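You operate a simulated robot arm through the tools that you are given. There is no shell and no other tool. Be economical: measure what you need, move in short steps, check, and stop when the job is done.

You are at the controls of a simulated robot arm. One attempt, no reset.

Task
Warm the booth up: mains and air on, damper open, heat on low.
Fine: watch the air gauge reach the green.

Only the result counts: the job must be done as asked and must still hold three seconds after the hand-in. Knocking over, shifting, dropping, spilling or breaking anything else fails it.

Robot
A 7-joint arm with a two-finger parallel gripper, fixed in place. Base frame: the origin is at the foot of the arm, x ahead of it, y to its left, z up. Units: m, rad, N and s.
With the tool pointing down near the work surface it reaches from about 0.12 to 0.54 m from the base axis. Its first joint turns from -1.152 to 1.152 rad. Payload 2.4 kg.
Tool frame: the origin (TCP) lies between the finger pads and is the grasp point; the fingertips stand 0.03 m ahead of it; z points along the fingers, y is the line along which they close. The gripper opens to 0.094 m. The fingers are 0.028 m wide and 0.01 m thick; the gripper's body (0.05 by 0.096 m) begins 0.055 m behind the TCP.
Orientation is that of the tool frame in the base frame, as a unit quaternion [x, y, z, w]. With the fingers straight down and closing along the base's y, the tool's x points along the base's -x, its y along +y and its z along -z.

Tools
- The arm moves only by the tool send_rows. Its argument "plan" is a list of rows, each a list of 3 entries, a list of its own where there are three numbers: the shift along the tool's x, y, z in units of 30 mm (1.0 is 30 mm), then the turn, a rotation vector about the tool's x, y, z in units of 8 degrees (1.0 is 8 degrees), then the closure, from 0 (fully open) to 1 (shut). In form: [[[x, y, z], [wx, wy, wz], fingers], ...]. A call has 1 to 12 rows; each row shifts and turns the commanded pose from where the row before left it, along the tool's axes as they then stand. A call with a number of a shift or a turn outside -1 to 1 is refused whole. Each row takes 0.2 s and may step no farther than 0.05 m and 0.15 rad from the row before; otherwise, or with a gripper value out of range, the whole call is refused. A pose out of reach is approached as far as the arm can. The call stops where the force on the tool passes 40 N (or 10 N more than at its start, if that is more) or the arm is blocked; 0.2 s more then pass. Each finger travels about 0.153 m/s and halts on what it meets, pressing with about 28 N; the grip force reading is that of the motor and also rises with nothing between the fingers. The clock runs only during rows and for 0.2 s after the last one: add rows that do not move to give the fingers time. It gives the time, the measured TCP pose, the force on the tool (base axes), the opening and the grip force at its end, in the units of the frame above (readings bear some noise), with the torque about the TCP (base axes, N m) and any sound that the robot's microphone picked up, and new pictures: "pictures" is both (left out), scene, wrist or none.
- Cameras (640 x 400 px; columns grow to the right, rows downward): "scene" is fixed at [0.0281, 0.4756, 1.4256]; the picture's right is [-0.79, -0.61, 0.00], its down [-0.45, 0.58, -0.68] and it looks along [0.42, -0.54, -0.73] (base axes); focal length 363 px, centre (320, 200). "wrist" rides on the gripper at [0.076, 0.014, -0.103] in the tool frame; the picture's right is [-0.18, 0.98, 0.00], its down [-0.75, -0.14, -0.64] and it looks along [-0.63, -0.12, 0.77] (tool axes); focal length 243 px, centre (320, 200).
- pixel_to_xyz(camera, pixels): for up to 12 pixels [column, row] of the newest picture of that camera ("zoom" is the newest enlarged one), the place [x, y, z] in the base frame of the surface seen there, good to about 0.003 m. The clock stands still meanwhile.
- zoom(camera, box): a new picture of the part [left, top, right, bottom] of that camera's present view, enlarged. The clock stands still meanwhile.
- finish_job(): hands the job in; it is judged then, once.

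Go step by step. Measure first, check grasps and placings, and put right what went wrong. The budget is 80 turns and 200 pictures, counting those below and the enlarged ones. Unless the task says otherwise, let go and move clear before handing in, and close with one line.

The tools are called after "Emit:" as a command line: name --argument value ..., lists and objects as JSON in quotes. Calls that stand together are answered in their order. send_rows: Moves the arm, as the interface text tells. Its arguments: {"type":"object","properties":{"plan":{"type":"array","items":{"type":"array"}},"pictures":{"type":"string","enum":["both","scene","wrist","none"]}},"required":["plan"]} The other tools are called the same way: pixel_to_xyz (camera, pixels) gives the place of the surface under pixels of a picture; zoom (camera, box) takes an enlarged picture of a part of a camera's view; finish_job () hands the job in.

At the start:

```text
time: 0.0
position: [0.4547, 0.1161, 0.8525]
tcp_rot: [0.0, 1.0, -0.001, 0.001]
force: [0.4, 0.6, 0.0]
torque: [0.01, 0.0, 0.0]
width: 0.0938
grasp_force: 0.0
```

scene: 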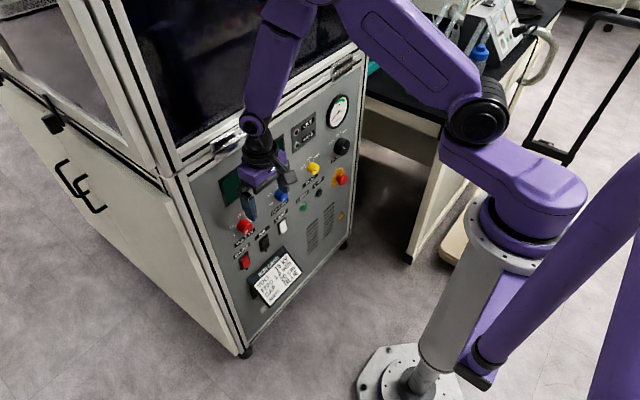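
wrist: 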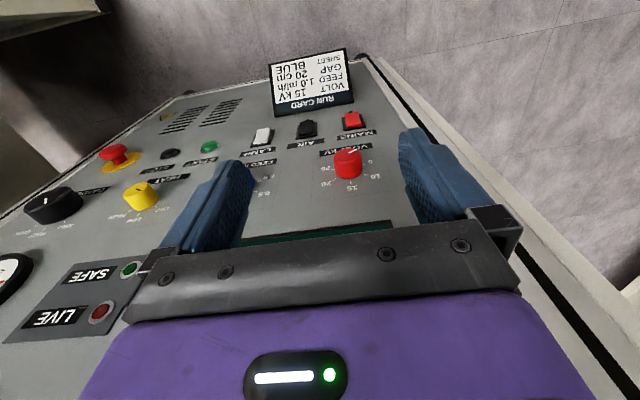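

The panel faces the arm, with knobs and switches around scene (240-350, 100-300). I'll zoom in to read the labels.

Emit:
zoom --camera "scene" --box '[220, 160, 320, 280]'

Emit:
zoom --camera "scene" --box '[270, 80, 370, 220]'

Emit:
zoom --camera "wrist" --box '[0, 100, 220, 240]'

Emit:
zoom --camera "wrist" --box '[220, 40, 420, 200]'

Emit:
pixel_to_xyz --camera "wrist" --pixels '[[350, 120], [306, 128], [262, 136], [347, 160], [140, 195], [53, 204], [113, 155], [209, 147], [170, 155], [100, 210], [280, 200], [30, 345]]'

```text
3.33 times, centred on (270, 220) of scene
```

zoom: 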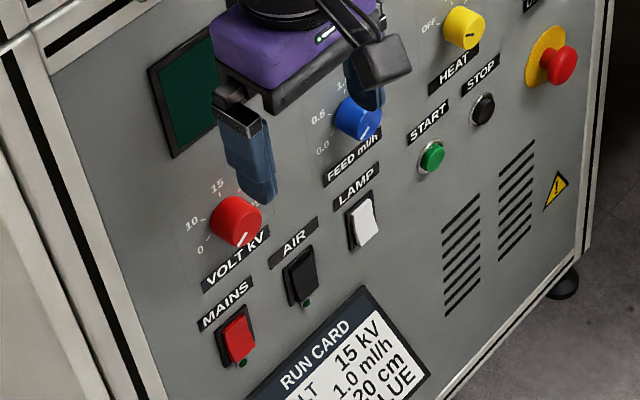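

```text
2.86 times, centred on (320, 150) of scene
```

zoom: 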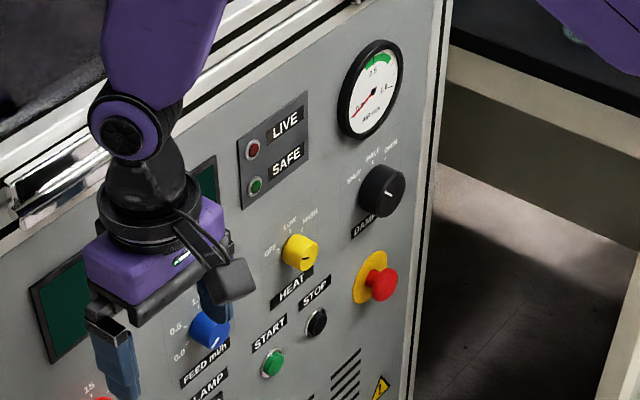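

```text
2.86 times, centred on (110, 170) of wrist
```

zoom: 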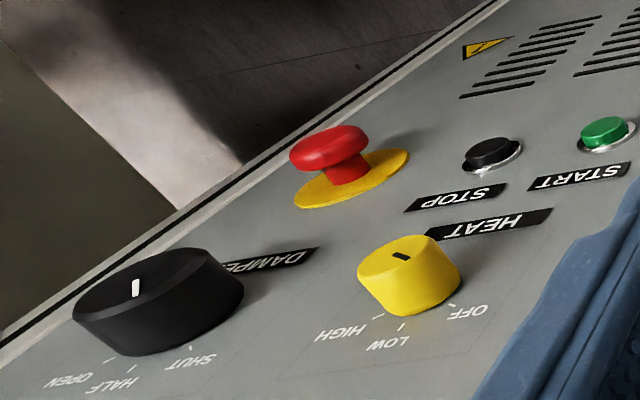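

```text
2.50 times, centred on (320, 120) of wrist
```

zoom: 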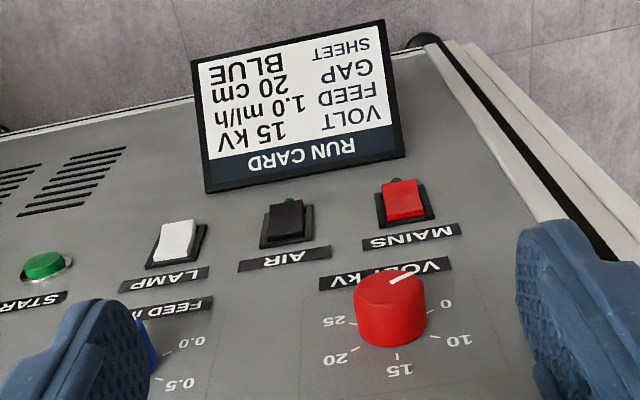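

```text
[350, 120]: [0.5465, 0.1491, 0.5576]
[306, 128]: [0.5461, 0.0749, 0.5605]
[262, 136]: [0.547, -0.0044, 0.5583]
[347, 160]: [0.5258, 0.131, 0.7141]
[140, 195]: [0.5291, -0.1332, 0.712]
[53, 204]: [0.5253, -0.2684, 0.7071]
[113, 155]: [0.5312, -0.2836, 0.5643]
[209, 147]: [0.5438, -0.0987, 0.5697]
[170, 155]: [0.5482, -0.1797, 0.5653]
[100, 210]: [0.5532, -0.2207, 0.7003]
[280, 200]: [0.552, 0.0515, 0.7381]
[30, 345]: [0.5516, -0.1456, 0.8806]
```

The panel is vertical at about x=0.553: switches are near z 0.56, knobs near z 0.71. I'll back off and pitch the tool part-way so the wrist camera faces the panel.

Emit:
send_rows --plan '[[[1, 0, 0], [0, 0, 0], 0], [[1, 0, 0], [0, 0, 0], 0], [[1, 0, 0], [0, 0, 0], 0], [[1, 0, 0], [0, 0, 0], 0], [[0, -1, 0], [0, -1, 0], 0], [[0, -1, 0], [0, -1, 0], 0], [[0, -1, 0], [0, -1, 0], 0], [[0, -1, 0], [0, -1, 0], 0], [[0, 0, 0], [0, -1, 0], 0]]'

```text
time: 2.0
position: [0.3344, -0.0053, 0.8513]
tcp_rot: [0.0, 0.939, -0.001, 0.344]
force: [-0.4, -0.2, -0.4]
torque: [0.01, 0.01, 0.01]
width: 0.0938
grasp_force: 0.1
```

scene: 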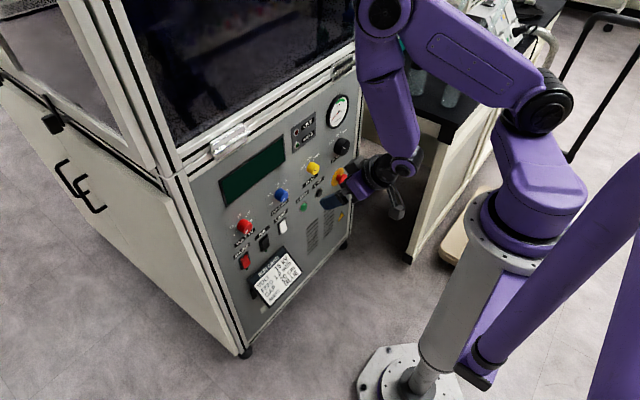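
wrist: 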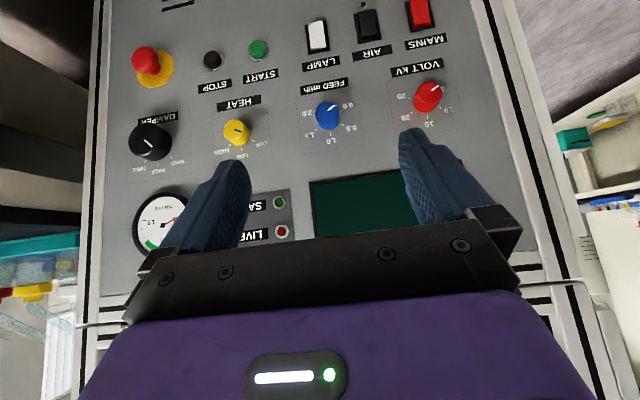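

Now the camera faces the panel. I'll zoom on the switches, heat, damper and gauge.

Emit:
zoom --camera "wrist" --box '[280, 0, 460, 110]'

Emit:
zoom --camera "wrist" --box '[120, 90, 280, 190]'

Emit:
zoom --camera "scene" --box '[295, 80, 375, 190]'

Emit:
zoom --camera "scene" --box '[225, 200, 305, 280]'

Emit:
pixel_to_xyz --camera "wrist" --pixels '[[419, 13], [367, 25], [317, 36], [237, 132], [247, 145], [150, 143], [162, 160], [147, 62], [360, 60], [233, 118], [222, 132], [250, 132]]'

```text
3.56 times, centred on (370, 55) of wrist
```

zoom: 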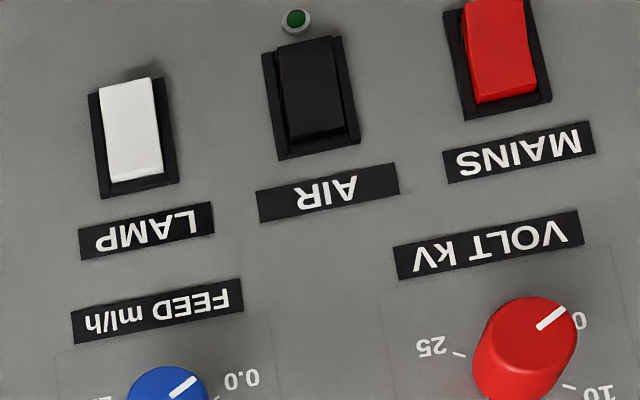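

```text
4.00 times, centred on (200, 140) of wrist
```

zoom: 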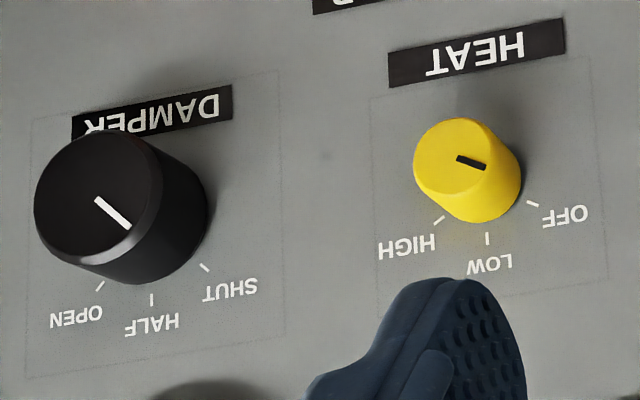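

```text
3.64 times, centred on (335, 135) of scene
```

zoom: 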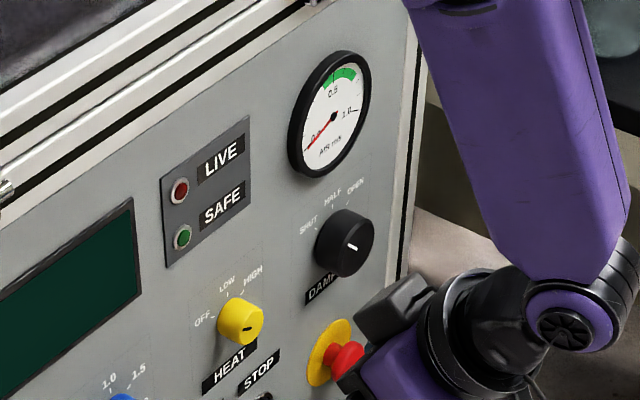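

```text
5.00 times, centred on (265, 240) of scene
```

zoom: 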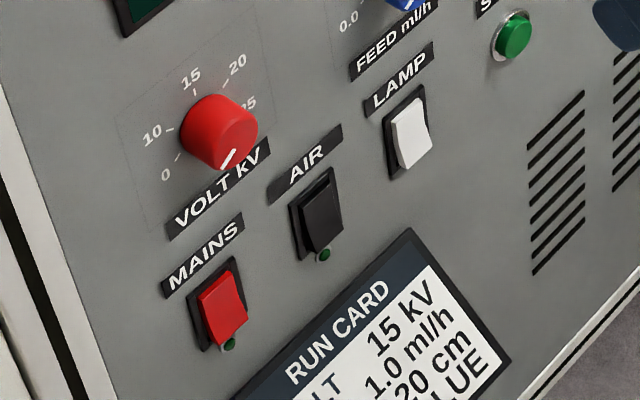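

```text
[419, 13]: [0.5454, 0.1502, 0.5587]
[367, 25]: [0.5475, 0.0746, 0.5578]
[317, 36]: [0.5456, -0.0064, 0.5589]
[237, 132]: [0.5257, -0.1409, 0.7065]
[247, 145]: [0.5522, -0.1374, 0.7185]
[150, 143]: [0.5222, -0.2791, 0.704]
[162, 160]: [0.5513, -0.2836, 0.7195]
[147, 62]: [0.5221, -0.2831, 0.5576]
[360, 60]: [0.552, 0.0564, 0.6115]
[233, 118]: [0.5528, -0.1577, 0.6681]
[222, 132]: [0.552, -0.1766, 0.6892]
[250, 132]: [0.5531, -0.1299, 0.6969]
```

The heat pointer sits at OFF and the damper at SHUT. I'll measure the ticks, knob centres and rocker profiles.

Emit:
pixel_to_xyz --camera "wrist" --pixels '[[253, 141], [241.75, 149.75], [229.5, 145.25], [171.25, 156.75], [157.75, 165], [145.5, 161.5], [235, 128.75], [144.25, 138.25]]'

Emit:
pixel_to_xyz --camera "wrist" --pixels '[[417, 3], [419, 10], [421, 18], [423, 26], [424, 31], [364, 11], [366, 18], [368, 25], [370, 32], [371, 37], [372, 42], [319, 48]]'

Emit:
zoom --camera "wrist" --box '[340, 0, 450, 60]'

Emit:
zoom --camera "scene" --box '[235, 225, 295, 275]'

```text
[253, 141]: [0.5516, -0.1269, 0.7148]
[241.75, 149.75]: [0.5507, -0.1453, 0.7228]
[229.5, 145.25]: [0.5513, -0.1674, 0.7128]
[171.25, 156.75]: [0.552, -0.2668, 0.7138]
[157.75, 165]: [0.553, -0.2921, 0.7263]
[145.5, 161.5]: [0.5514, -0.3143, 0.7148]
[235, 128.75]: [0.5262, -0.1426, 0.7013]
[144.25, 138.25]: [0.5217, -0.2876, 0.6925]
```

```text
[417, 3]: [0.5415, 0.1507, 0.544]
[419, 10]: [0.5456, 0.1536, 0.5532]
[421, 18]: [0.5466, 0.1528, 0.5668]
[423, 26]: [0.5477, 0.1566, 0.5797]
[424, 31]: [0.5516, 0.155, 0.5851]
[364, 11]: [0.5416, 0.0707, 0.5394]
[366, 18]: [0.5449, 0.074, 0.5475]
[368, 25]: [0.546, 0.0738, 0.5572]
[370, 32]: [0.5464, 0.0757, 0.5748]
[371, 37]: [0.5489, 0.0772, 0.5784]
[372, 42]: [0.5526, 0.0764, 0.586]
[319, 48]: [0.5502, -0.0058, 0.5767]
```

```text
5.82 times, centred on (395, 30) of wrist
```

zoom: 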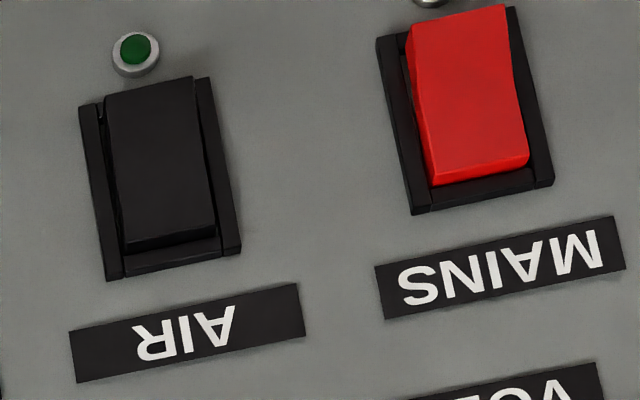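

```text
8.00 times, centred on (265, 250) of scene
```

zoom: 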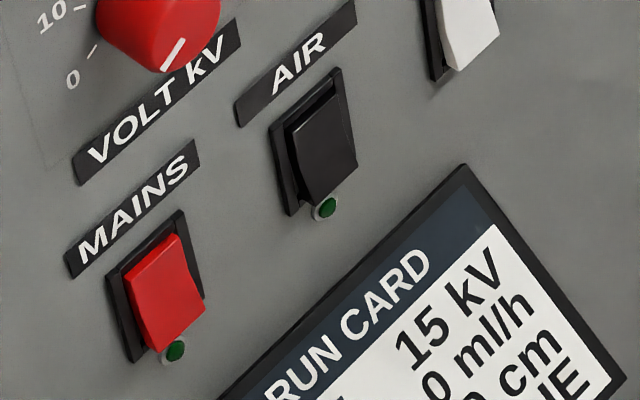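

Both rockers have the lower end (z≈0.543, x≈0.5415) proud and the LEDs dark, so they're off and the bottom has to be pressed. I'll close the fingers and approach mains, pitched 18° below horizontal, so the upper fingertip edge does the pressing.

Emit:
send_rows --plan '[[[0, 1, 0], [0, -1, 0], 1], [[0, 1, 0], [0, -1, 0], 1], [[0, 1, 0], [0, -1, 0], 1], [[0, 1, 0], [0, -1, 0], 1], [[0.956, 0.133, 0.762], [0, 0, 0], 1], [[0.956, 0.133, 0.762], [0, 0, 0], 1], [[0.956, 0.133, 0.762], [0, 0, 0], 1], [[0.956, 0.133, 0.762], [0, 0, 0], 1], [[0.956, 0.133, 0.762], [0, 0, 0], 1], [[0.956, 0.133, 0.762], [0, 0, 0], 1], [[0.956, 0.133, 0.762], [0, 0, 0], 1], [[0.956, 0.133, 0.762], [0, 0, 0], 1]]'

```text
time: 4.6
position: [0.4212, 0.1458, 0.6286]
tcp_rot: [0.0, 0.809, 0.0, 0.588]
force: [-0.2, -0.2, 0.2]
torque: [-0.02, 0.01, 0.03]
width: 0.0001
grasp_force: 27.7
out of reach, approached as far as the arm can: row 11, 12
```

scene: 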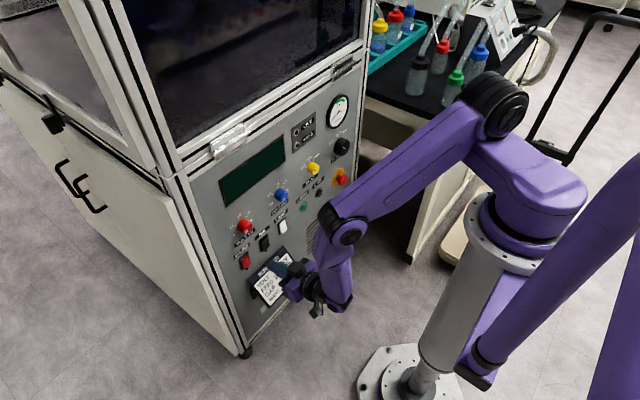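
wrist: 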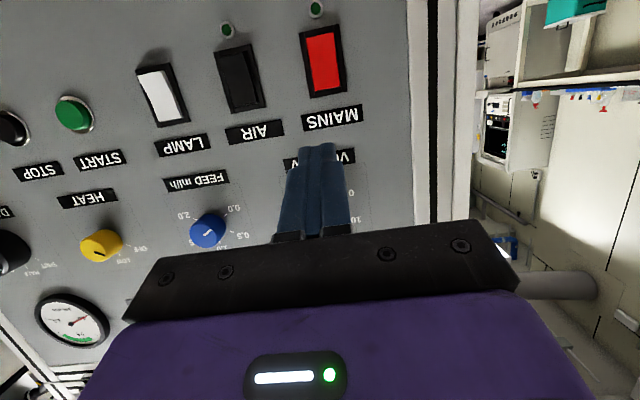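

The arm stops short at z≈0.629 with this pitch. I'll tilt the tool back down by 32°, which should raise the wrist, then re-check the reach.

Emit:
send_rows --plan '[[[0, 0, 0], [0, 1, 0], 1], [[0, 0, 0], [0, 1, 0], 1], [[0, 0, 0], [0, 1, 0], 1], [[0, 0, 0], [0, 1, 0], 1]]' --pictures "none"

```text
time: 5.6
position: [0.4202, 0.1474, 0.6273]
tcp_rot: [-0.001, 0.94, 0.001, 0.341]
force: [-0.5, 0.0, 1.0]
torque: [-0.02, -0.04, -0.02]
width: 0.0
grasp_force: 27.8
```

Emit:
send_rows --plan '[[[0.05, 0.04, 0.93], [0, 0, 0], 1], [[0.05, 0.04, 0.93], [0, 0, 0], 1], [[0.05, 0.04, 0.93], [0, 0, 0], 1]]'

```text
time: 6.4
position: [0.4702, 0.1503, 0.5614]
tcp_rot: [0.0, 0.939, 0.0, 0.343]
force: [0.5, -0.1, -0.6]
torque: [0.0, -0.04, -0.03]
width: 0.0003
grasp_force: 28.1
```

scene: 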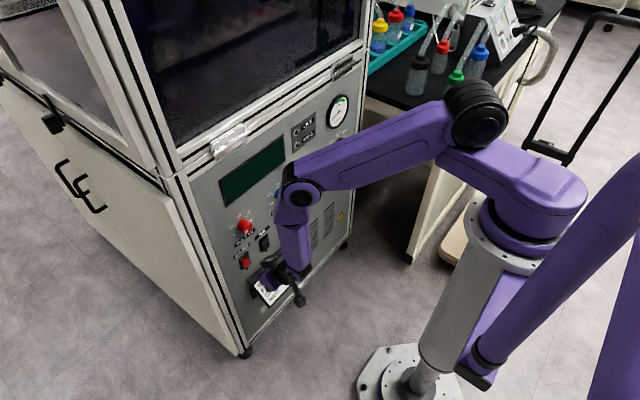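
wrist: 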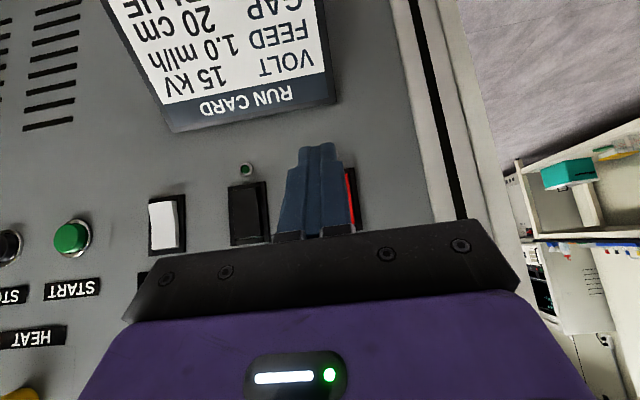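

Reachable. Now I'll push straight along +x onto the lower end of the mains rocker.

Emit:
send_rows --plan '[[[-0.255, 0.02, 0.214], [0, 0, 0], 1], [[-0.255, 0.02, 0.214], [0, 0, 0], 1], [[-0.255, 0, 0.214], [0, 0, 0], 1], [[-0.255, 0, 0.214], [0, 0, 0], 1], [[-0.2, 0, 0.17], [0, 0, 0], 1]]'

```text
time: 7.6
position: [0.5152, 0.1525, 0.5588]
tcp_rot: [-0.004, 0.941, 0.0, 0.338]
force: [-21.9, 1.7, 6.1]
torque: [0.1, 0.16, 0.03]
width: 0.0001
grasp_force: 28.3
```

scene: 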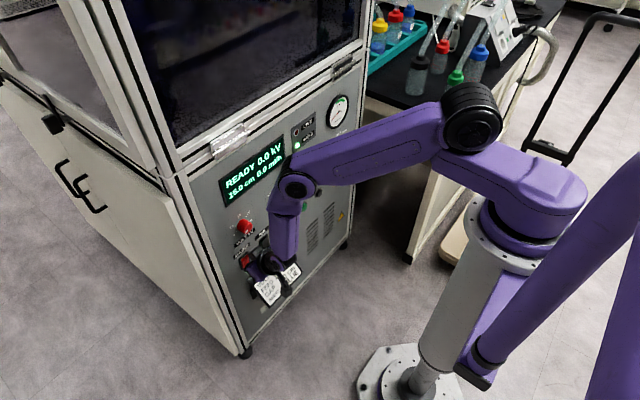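
wrist: 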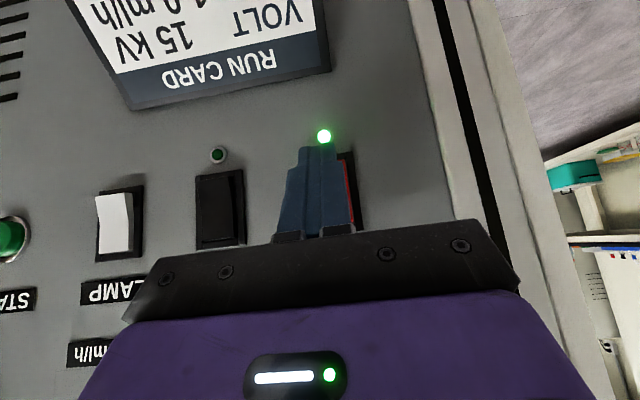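

Mains LED is lit at wrist (323,136) and the display reads READY. I'll back off, move 0.077 along −y, and press the lower end of AIR the same way.

Emit:
send_rows --plan '[[[0.51, 0, -0.43], [0, 0, 0], 1], [[0.51, 0, -0.43], [0, 0, 0], 1], [[0, -0.857, 0], [0, 0, 0], 1], [[0, -0.857, 0], [0, 0, 0], 1], [[0, -0.857, 0], [0, 0, 0], 1], [[0, 0, 0], [0, 0, 0], 1], [[-0.255, 0, 0.214], [0, 0, 0], 1], [[-0.255, 0, 0.214], [0, 0, 0], 1], [[-0.255, 0, 0.214], [0, 0, 0], 1], [[-0.255, 0, 0.214], [0, 0, 0], 1]]'

```text
time: 9.8
position: [0.515, 0.0731, 0.5586]
tcp_rot: [-0.002, 0.941, -0.002, 0.337]
force: [-23.9, 2.8, 8.1]
torque: [0.08, 0.14, 0.06]
width: 0.0
grasp_force: 27.7
```

scene: 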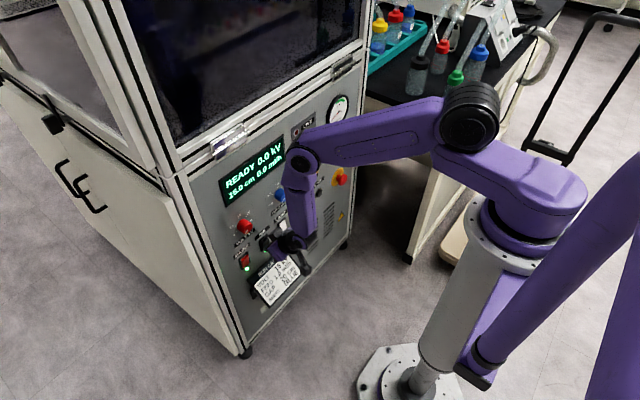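
wrist: 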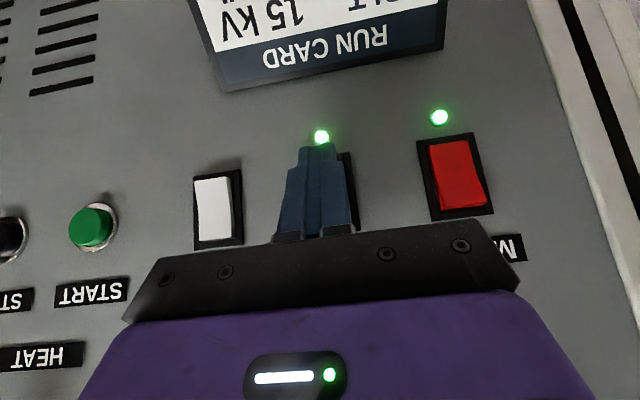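

Both LEDs are lit. Next I'll retract, rise and go right toward the damper while levelling the tool and opening the fingers.

Emit:
send_rows --plan '[[[0.958, 0, -0.804], [0, 0, 0], 1], [[0.958, 0, -0.804], [0, 0, 0], 1], [[-0.643, -0.5, -0.766], [0, 0, 0], 1], [[-0.643, -0.5, -0.766], [0, 0, 0], 1], [[-0.643, -0.5, -0.766], [0, 0, 0], 1], [[-0.643, -0.5, -0.766], [0, 0, 0], 0.5], [[0, -1, 0], [0, -1, 0], 0.2], [[0, -1, 0], [0, -1, 0], 0], [[0, -1, 0], [0, -1, 0], 0], [[0, -1, 0], [0, -1, 0], 0], [[0, -1, 0], [0, -1, 0], 0], [[0, -1, 0], [0, -1, 0], 0]]'

```text
time: 12.4
position: [0.4487, -0.1675, 0.6849]
tcp_rot: [0.017, 0.724, -0.019, 0.689]
force: [1.6, 6.9, 0.2]
torque: [0.02, 0.0, -0.54]
width: 0.094
grasp_force: 0.0
out of reach, approached as far as the arm can: row 12
```

scene: 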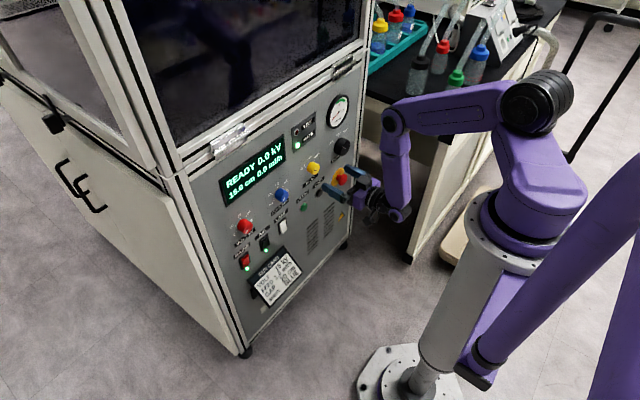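
wrist: 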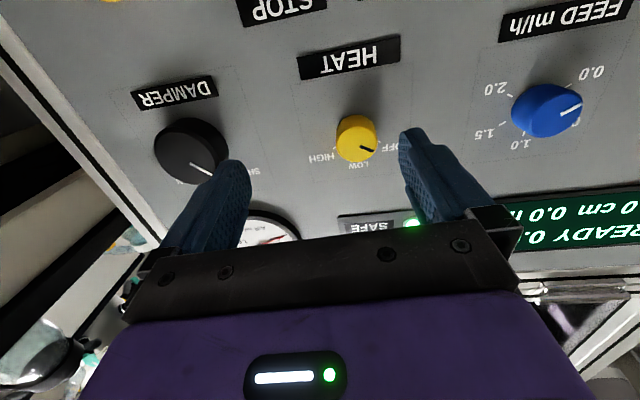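

The tool is nearly level at z 0.685, with a small side force read. I'll step gently up and right and check it.

Emit:
send_rows --plan '[[[-0.5, -0.5, 0], [0, 0, 0], 0], [[-0.5, -1, 0], [0, 0, 0], 0], [[0, -1, 0], [0, 0, 0], 0]]'

Emit:
zoom --camera "scene" --box '[290, 70, 450, 240]'

```text
time: 13.2
position: [0.4529, -0.2206, 0.7145]
tcp_rot: [-0.001, 0.719, 0.001, 0.695]
force: [-0.3, 0.5, -0.6]
torque: [-0.02, -0.01, 0.02]
width: 0.0937
grasp_force: 0.0
```

scene: 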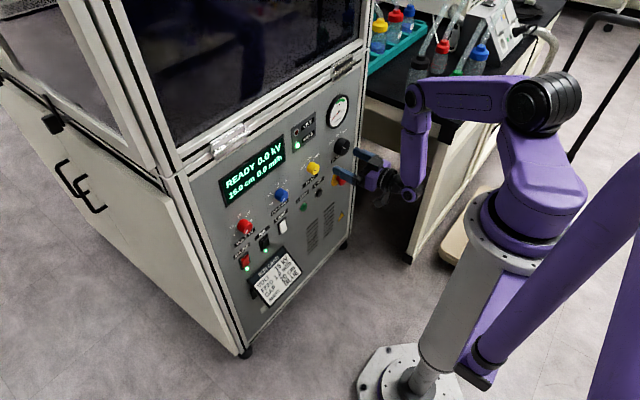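
wrist: 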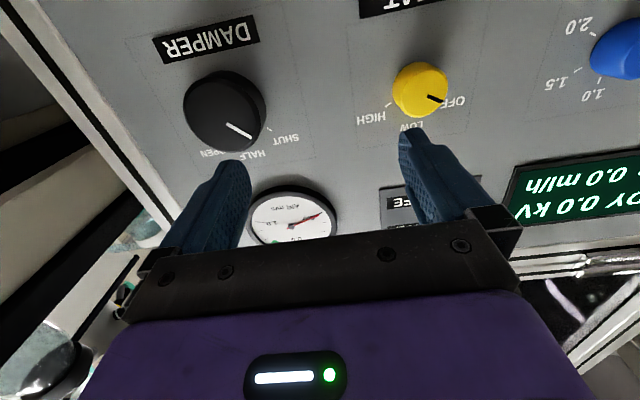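

```text
2.35 times, centred on (370, 155) of scene
```

zoom: 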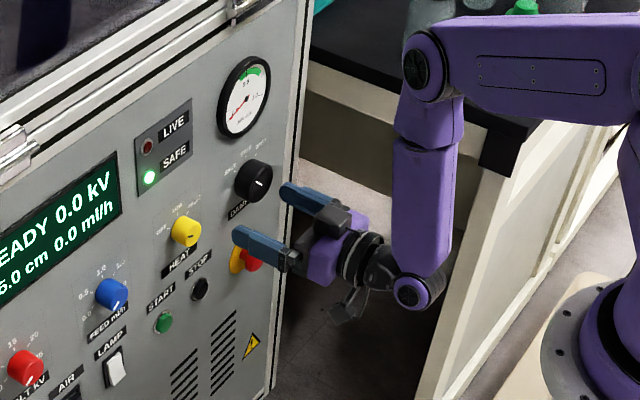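

No contact. I'll measure the damper and heat knob faces again from here, plus the bench edge near the arm.

Emit:
zoom --camera "wrist" --box '[160, 50, 320, 160]'

Emit:
pixel_to_xyz --camera "wrist" --pixels '[[217, 107], [190, 110], [244, 107], [217, 80], [217, 134], [414, 90], [273, 141], [420, 80]]'

Emit:
pixel_to_xyz --camera "scene" --pixels '[[455, 108], [400, 100], [372, 90], [425, 145], [405, 165], [400, 90]]'

```text
3.64 times, centred on (240, 105) of wrist
```

zoom: 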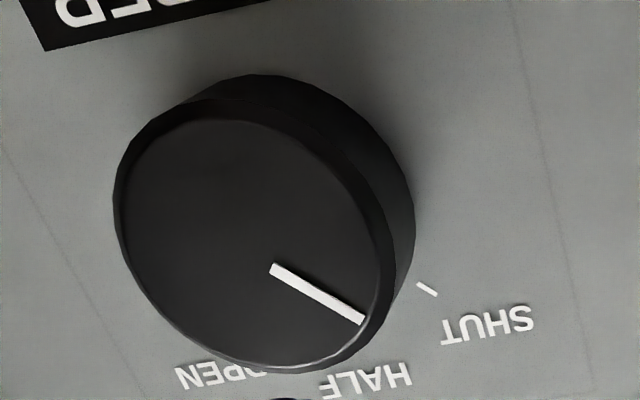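

```text
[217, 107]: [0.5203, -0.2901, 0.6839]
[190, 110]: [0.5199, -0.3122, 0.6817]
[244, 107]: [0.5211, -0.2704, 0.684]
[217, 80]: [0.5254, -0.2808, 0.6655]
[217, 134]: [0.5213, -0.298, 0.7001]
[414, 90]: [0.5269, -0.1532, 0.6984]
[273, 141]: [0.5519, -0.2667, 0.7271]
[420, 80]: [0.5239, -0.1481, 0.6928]
```

```text
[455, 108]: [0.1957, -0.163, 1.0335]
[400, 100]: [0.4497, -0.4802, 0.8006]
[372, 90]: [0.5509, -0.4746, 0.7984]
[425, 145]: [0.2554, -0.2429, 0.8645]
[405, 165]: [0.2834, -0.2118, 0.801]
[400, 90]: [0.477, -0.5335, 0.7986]
```

Damper axis is about y −0.290, z 0.693, its face at x 0.521. I'll centre on it, level the tool and pre-roll −48° so the +100° turn fits.

Emit:
send_rows --plan '[[[0.36, -0.9, 0], [0, -0.24, 0], 0], [[0.36, -0.9, 0], [0, 0, 0], 0], [[0, -0.5, 0], [0, 0, 0], 0], [[0, 0, 0], [0, 0, -1], 0], [[0, 0, 0], [0, 0, -1], 0], [[0, 0, 0], [0, 0, -1], 0], [[0, 0, 0], [0, 0, -1], 0], [[0, 0, 0], [0, 0, -1], 0], [[0, 0, 0], [0, 0, -1], 0]]'

```text
time: 15.2
position: [0.4518, -0.2904, 0.6916]
tcp_rot: [-0.288, 0.645, -0.289, 0.646]
force: [0.5, 0.8, 0.9]
torque: [-0.02, 0.0, 0.0]
width: 0.0938
grasp_force: 0.1
```

scene: 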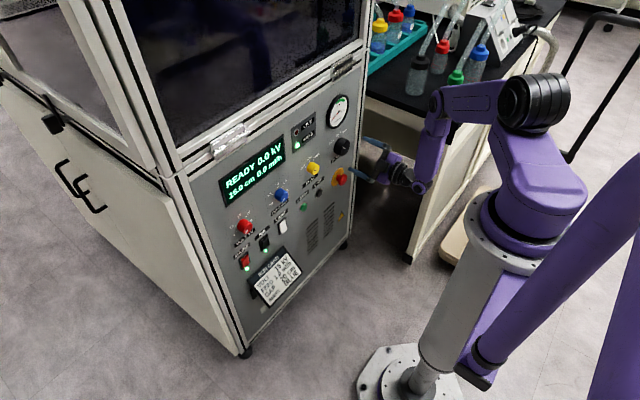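
wrist: 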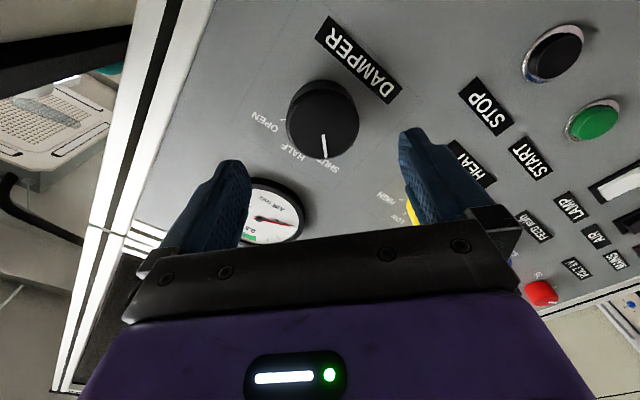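

The knob (wrist 322,118) is centred between the fingers and the pointer lines up with the tool. Advancing over it.

Emit:
send_rows --plan '[[[0, 0, 0.7], [0, 0, 0], 0], [[0, 0, 0.7], [0, 0, 0], 0], [[0, 0, 0.6], [0, 0, 0], 0]]'

```text
time: 16.0
position: [0.5123, -0.289, 0.6929]
tcp_rot: [-0.288, 0.647, -0.287, 0.645]
force: [0.4, 0.2, 0.0]
torque: [0.02, 0.0, 0.02]
width: 0.0938
grasp_force: 0.1
```

scene: 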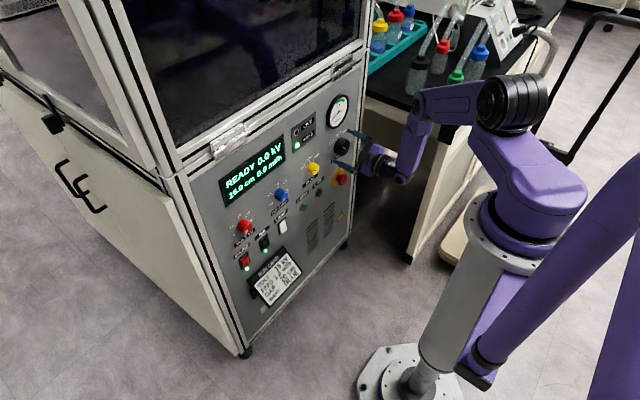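
wrist: 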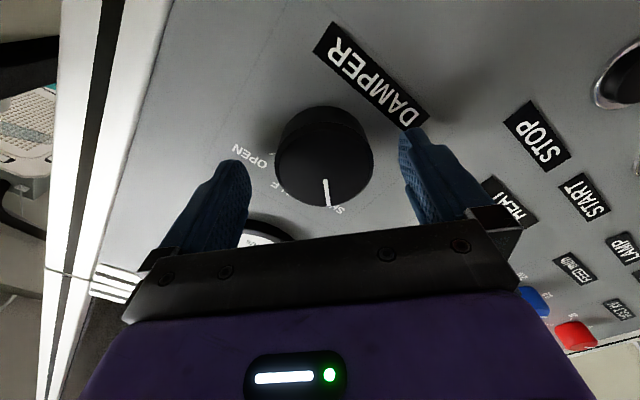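

The fingertips straddle the knob (tip x≈0.542). Closing.

Emit:
send_rows --plan '[[[0, 0, 0], [0, 0, 0], 0.3], [[0, 0, 0], [0, 0, 0], 0.6], [[0, 0, 0], [0, 0, 0], 1], [[0, 0, 0], [0, 0, 0], 1]]' --pictures "wrist"

```text
time: 17.0
position: [0.5113, -0.2885, 0.6912]
tcp_rot: [-0.289, 0.648, -0.285, 0.644]
force: [9.9, 8.9, -17.1]
torque: [0.03, 0.01, -0.76]
width: 0.0555
grasp_force: 45.2
```

wrist: 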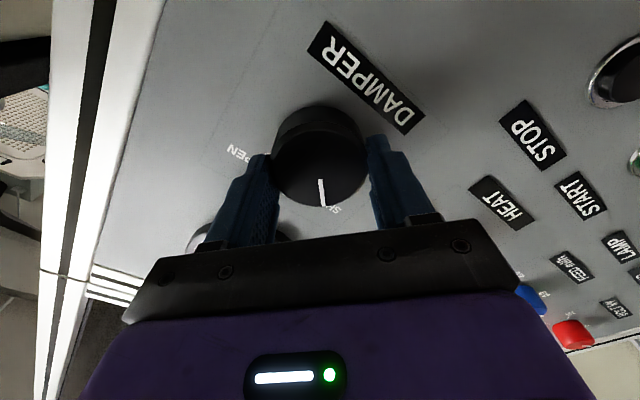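

Gripped at width 0.0555, with about 19 N side load along +tool y. I'll shift a couple of millimetres that way to relieve it.

Emit:
send_rows --plan '[[[0, 0.08, 0], [0, 0, 0], 1], [[0, 0, 0], [0, 0, 0], 1]]' --pictures "none"

```text
time: 17.6
position: [0.5121, -0.2864, 0.6924]
tcp_rot: [-0.289, 0.648, -0.286, 0.644]
force: [18.3, 2.6, -24.7]
torque: [0.06, -0.32, 0.18]
width: 0.0554
grasp_force: 45.2
```

The loads didn't fall, so I'll release, read the free pose, and regrip with a gentler closure.

Emit:
send_rows --plan '[[[0, 0, 0], [0, 0, 0], 0.2], [[0, 0, 0], [0, 0, 0], 0.2]]' --pictures "wrist"

Emit:
zoom --camera "wrist" --box '[200, 80, 440, 230]'

```text
time: 18.2
position: [0.5104, -0.2898, 0.6936]
tcp_rot: [-0.288, 0.646, -0.288, 0.646]
force: [-0.1, 0.5, -0.5]
torque: [-0.01, 0.0, -0.03]
width: 0.0752
grasp_force: 0.1
```

wrist: 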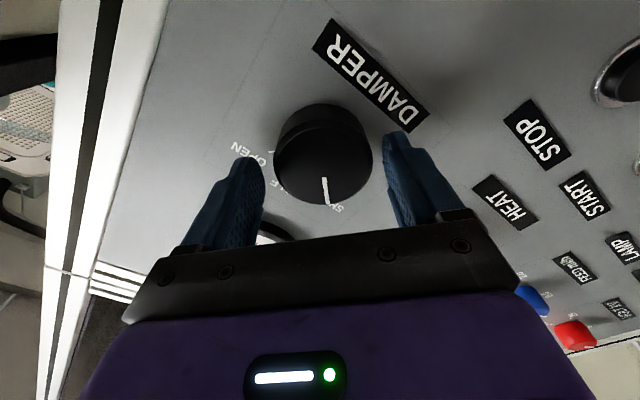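

```text
2.67 times, centred on (320, 155) of wrist
```

zoom: 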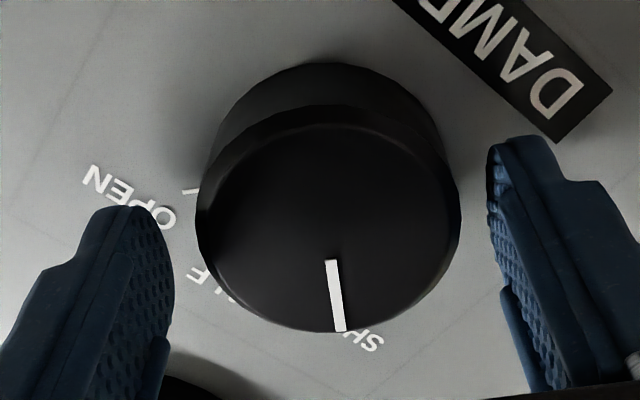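

Emit:
send_rows --plan '[[[0, 0.1, 0], [0, 0, 0], 0.3], [[0, 0, 0], [0, 0, 0], 0.38], [[0, 0, 0], [0, 0, 0], 0.43], [[0, 0, 0], [0, 0, 0], 0.43]]' --pictures "none"

```text
time: 19.2
position: [0.5109, -0.2874, 0.6932]
tcp_rot: [-0.287, 0.647, -0.286, 0.646]
force: [3.5, 4.1, -7.6]
torque: [0.03, -0.2, -0.41]
width: 0.0554
grasp_force: 44.8
out of reach, approached as far as the arm can: row 1
```

Side load is now small (about 8 N). I'll turn clockwise (+tool z) by 24° and check.

Emit:
send_rows --plan '[[[0, 0, 0], [0, 0, 1], 0.45], [[0, 0, 0], [0, 0, 1], 0.45], [[0, 0, 0], [0, 0, 1], 0.45]]' --pictures "wrist"

```text
time: 20.0
position: [0.511, -0.2885, 0.6933]
tcp_rot: [-0.147, 0.692, -0.146, 0.691]
force: [-0.6, 0.2, -9.9]
torque: [0.01, -0.2, 0.99]
width: 0.0554
grasp_force: 44.8
```

wrist: 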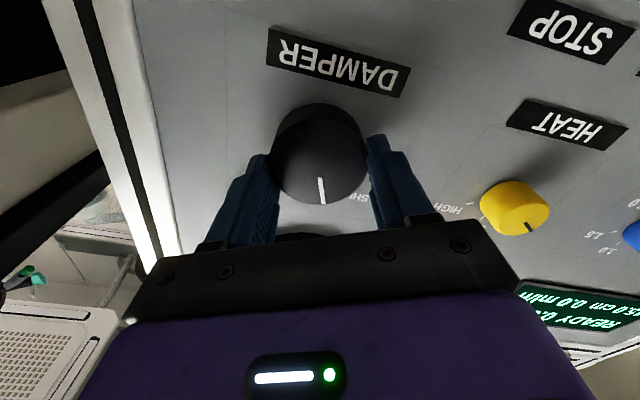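

The knob turns with the gripper (pointer at wrist 322,190 stays aligned with the tool). I'll continue 72° more to OPEN.

Emit:
send_rows --plan '[[[0, 0, 0], [0, 0, 1], 0.45], [[0, 0, 0], [0, 0, 1], 0.45], [[0, 0, 0], [0, 0, 1], 0.45], [[0, 0, 0], [0, 0, 1], 0.45], [[0, 0, 0], [0, 0, 1], 0.45], [[0, 0, 0], [0, 0, 1], 0.45], [[0, 0, 0], [0, 0, 1], 0.45], [[0, 0, 0], [0, 0, 1], 0.45], [[0, 0, 0], [0, 0, 1], 0.45], [[0, 0, 0], [0, 0, 0], 0.45]]'

Emit:
zoom --camera "scene" --box '[295, 80, 375, 190]'

```text
time: 22.2
position: [0.5112, -0.2944, 0.6941]
tcp_rot: [0.293, 0.644, 0.282, 0.649]
force: [10.0, -32.6, -14.9]
torque: [-1.22, 0.18, 0.23]
width: 0.0553
grasp_force: 45.0
```

scene: 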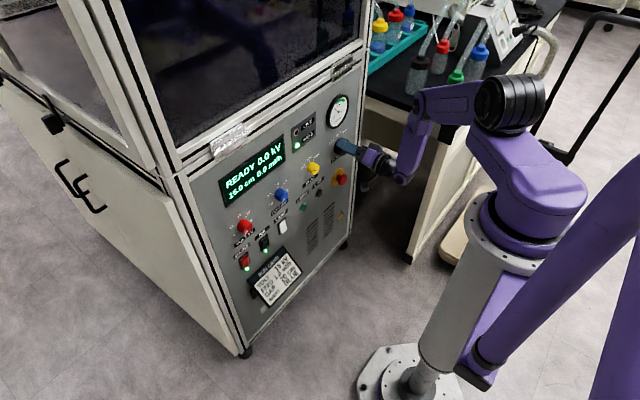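
wrist: 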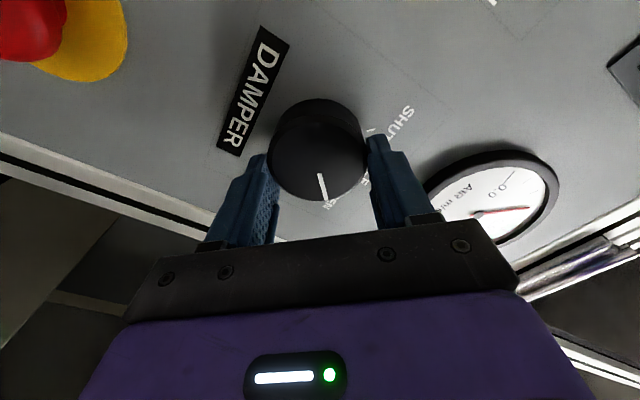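

```text
3.64 times, centred on (335, 135) of scene
```

zoom: 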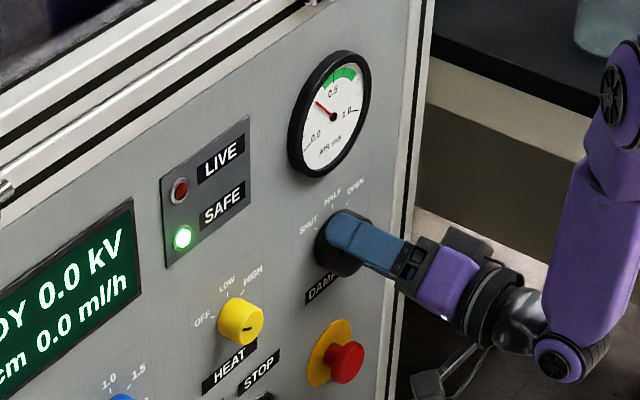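

The gauge needle is rising, and torque −1.2 N·m suggests the end stop at OPEN. I'll let go, back out and check.

Emit:
send_rows --plan '[[[0, 0, 0], [0, 0, 0], 0], [[0, 0, 0], [0, 0, 0], 0], [[0, 0, -0.7], [0, 0, 0], 0], [[0, 0, -0.7], [0, 0, 0], 0], [[0, 0, -0.9], [0, 0, 0], 0], [[0, 0, -0.3], [0, 0, -1], 0], [[0, 0, 0], [0, 0, -1], 0]]'

Emit:
zoom --camera "scene" --box '[295, 80, 375, 190]'

Emit:
zoom --camera "wrist" --box '[240, 50, 420, 200]'

```text
time: 23.8
position: [0.4337, -0.2898, 0.6944]
tcp_rot: [0.194, 0.68, 0.195, 0.68]
force: [-0.5, 0.5, 0.2]
torque: [0.01, 0.0, 0.0]
width: 0.0939
grasp_force: 0.0
```

scene: 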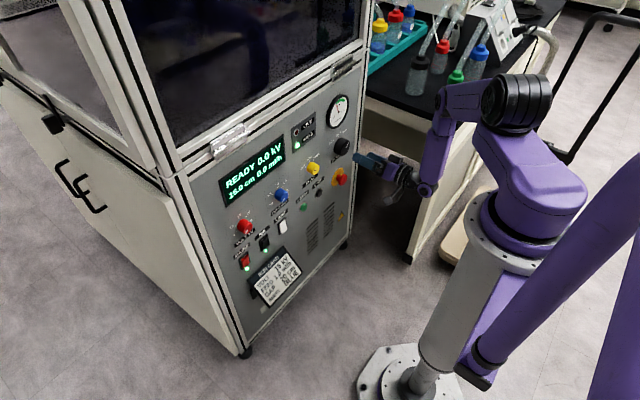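
wrist: 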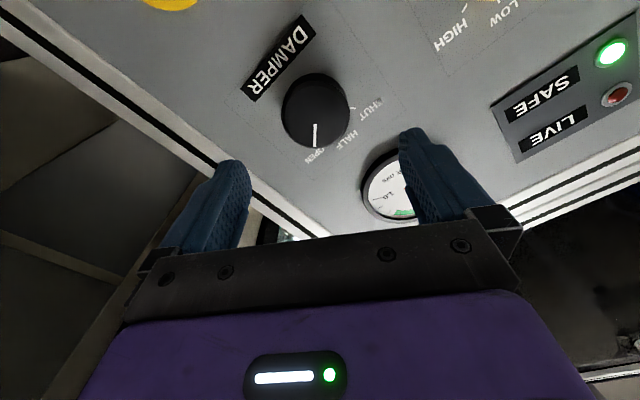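

```text
3.64 times, centred on (335, 135) of scene
```

zoom: 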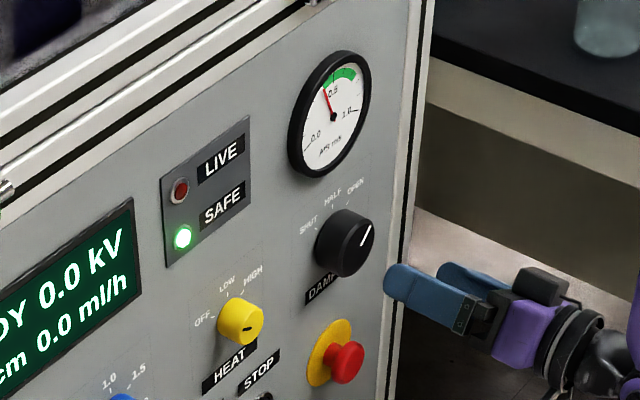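

```text
2.67 times, centred on (330, 125) of wrist
```

zoom: 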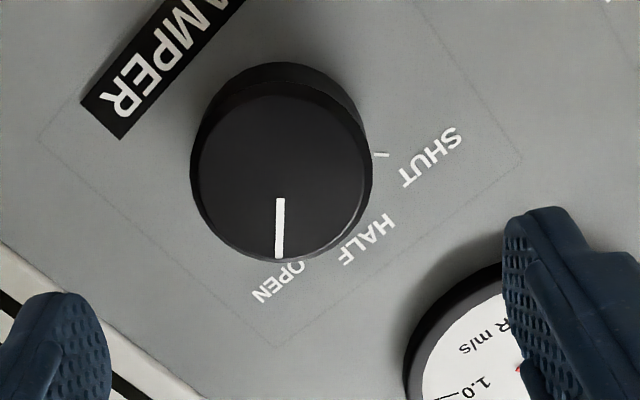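

Damper reads OPEN and the needle is climbing just short of green. Now I'll un-roll and move to the heat knob (y≈−0.146, z≈0.697).

Emit:
send_rows --plan '[[[0, 0, 0], [0, 0, -1], 0], [[0, 0, 0], [0, 0, -1], 0], [[0, 0, 0], [0, 0, -1], 0], [[0, 0, 0], [0, 0, -1], 0], [[-0.1, 0.96, 0], [0, 0, 0], 0], [[0, 0.96, 0], [0, 0, 0], 0], [[0, 0.96, 0], [0, 0, 0], 0], [[0, 0.96, 0], [0, 0, 0], 0], [[0, 0.96, 0], [0, 0, 0], 0]]'

Emit:
zoom --camera "wrist" --box '[240, 50, 400, 200]'

Emit:
zoom --camera "scene" --box '[295, 80, 375, 190]'

```text
time: 25.8
position: [0.4345, -0.1413, 0.6973]
tcp_rot: [-0.002, 0.707, 0.0, 0.707]
force: [0.3, -0.5, -1.4]
torque: [0.01, 0.02, -0.02]
width: 0.0941
grasp_force: 0.0
```

scene: 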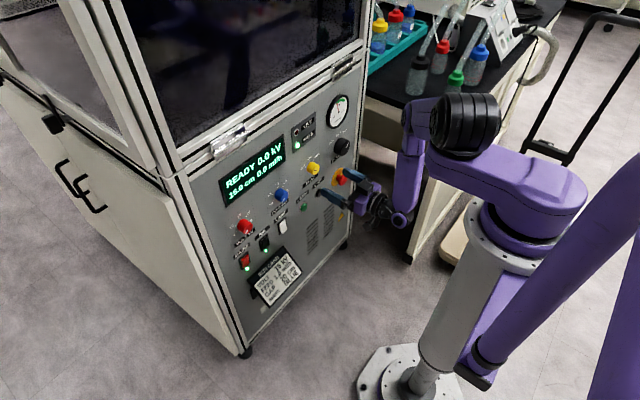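
wrist: 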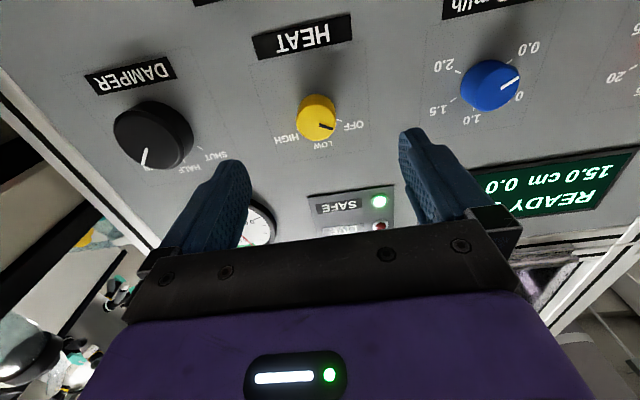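

```text
2.67 times, centred on (320, 125) of wrist
```

zoom: 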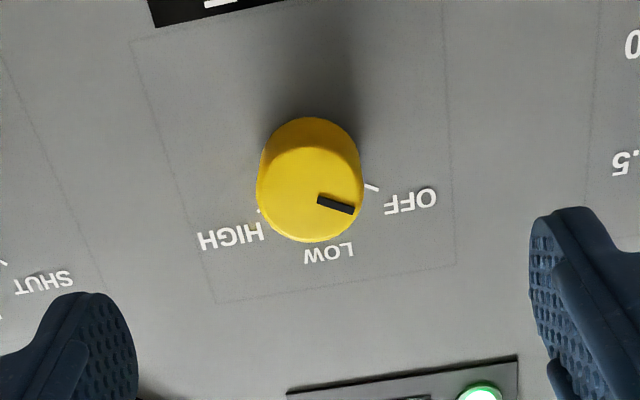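

```text
3.64 times, centred on (335, 135) of scene
```

zoom: 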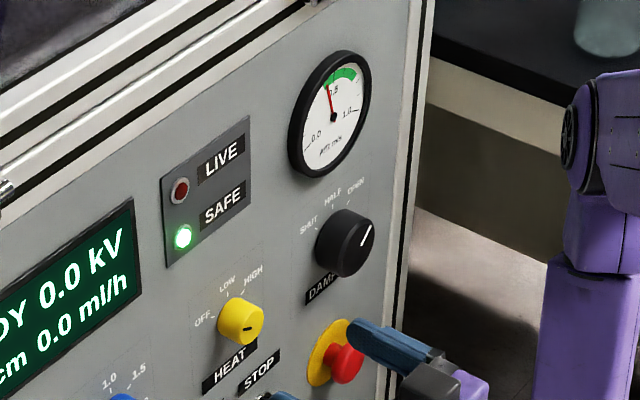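

The needle is now at the edge of the green. I'll measure the heat knob's face centre before approaching.

Emit:
pixel_to_xyz --camera "wrist" --pixels '[[316, 121], [312, 121], [320, 121], [316, 115], [316, 127], [338, 120], [299, 121], [335, 121], [297, 129]]'

Emit:
zoom --camera "scene" --box '[325, 90, 355, 135]'

```text
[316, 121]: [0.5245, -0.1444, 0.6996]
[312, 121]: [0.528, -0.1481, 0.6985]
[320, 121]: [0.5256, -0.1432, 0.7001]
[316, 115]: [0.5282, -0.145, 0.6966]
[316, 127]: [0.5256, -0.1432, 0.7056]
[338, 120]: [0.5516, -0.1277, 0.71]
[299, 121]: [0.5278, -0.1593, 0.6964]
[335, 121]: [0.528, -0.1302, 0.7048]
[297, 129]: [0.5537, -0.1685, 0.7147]
```

```text
8.89 times, centred on (340, 112) of scene
```

zoom: 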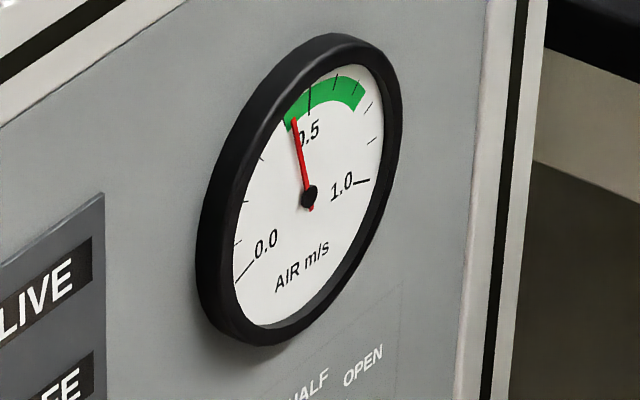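

The needle has entered the green. Heat axis is about (−0.1447, 0.699) with ticks at roughly ±57°; I'll centre and pre-roll −56°.

Emit:
send_rows --plan '[[[-0.05, -0.11, 0], [0, 0, -1], 0], [[0, 0, 0], [0, 0, -1], 0], [[0, 0, 0], [0, 0, -1], 0], [[0, 0, 0], [0, 0, -1], 0], [[0, 0, 0], [0, 0, -1], 0], [[0, 0, 0], [0, 0, -1], 0], [[0, 0, 0], [0, 0, -1], 0], [[0, 0, 0.9], [0, 0, 0], 0.2]]'

Emit:
zoom --camera "wrist" --box '[240, 50, 400, 200]'

```text
time: 27.6
position: [0.4596, -0.1465, 0.6988]
tcp_rot: [-0.332, 0.624, -0.332, 0.624]
force: [-0.1, 0.6, -0.4]
torque: [0.0, 0.01, 0.02]
width: 0.0753
grasp_force: 0.0
```

scene: 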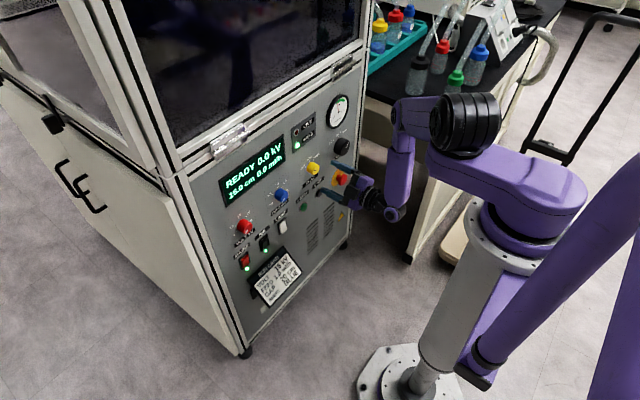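
wrist: 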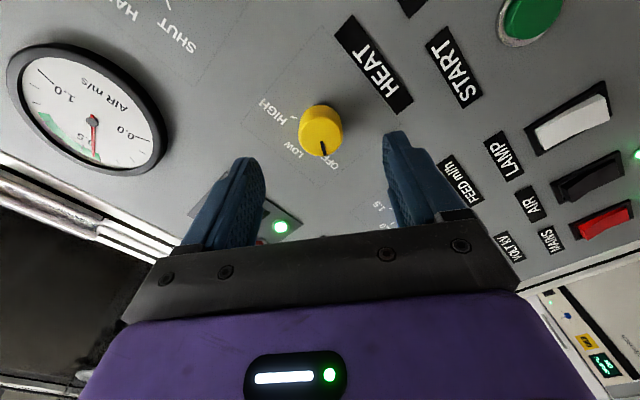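

```text
2.67 times, centred on (320, 125) of wrist
```

zoom: 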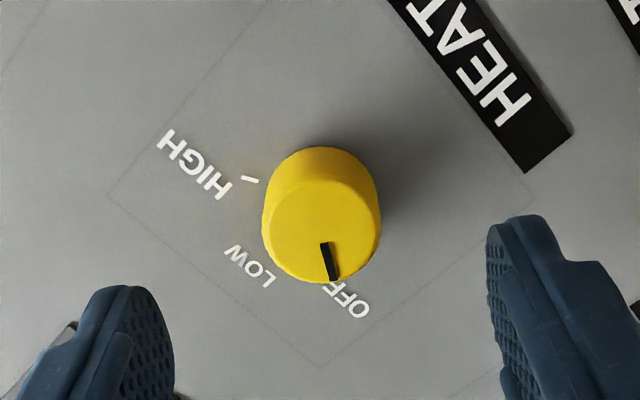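

Pointer direction matches the tool axis, so OFF is about −56°. Advancing and gripping lightly.

Emit:
send_rows --plan '[[[0, 0, 0.9], [0, 0, 0], 0.2], [[0, 0, 0.75], [0, 0, 0], 0.2], [[0, 0, 0], [0, 0, 0], 0.5], [[0, 0, 0], [0, 0, 0], 0.62], [[0, 0, 0], [0, 0, 0], 0.7], [[0, 0, 0], [0, 0, 0], 0.7]]' --pictures "wrist"

```text
time: 29.0
position: [0.5085, -0.1486, 0.6985]
tcp_rot: [-0.332, 0.625, -0.332, 0.624]
force: [6.1, 0.9, -1.5]
torque: [0.02, -0.29, -0.18]
width: 0.0332
grasp_force: 45.2
```

wrist: 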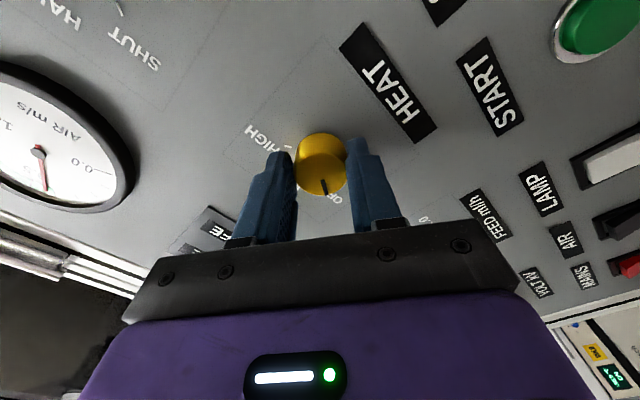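

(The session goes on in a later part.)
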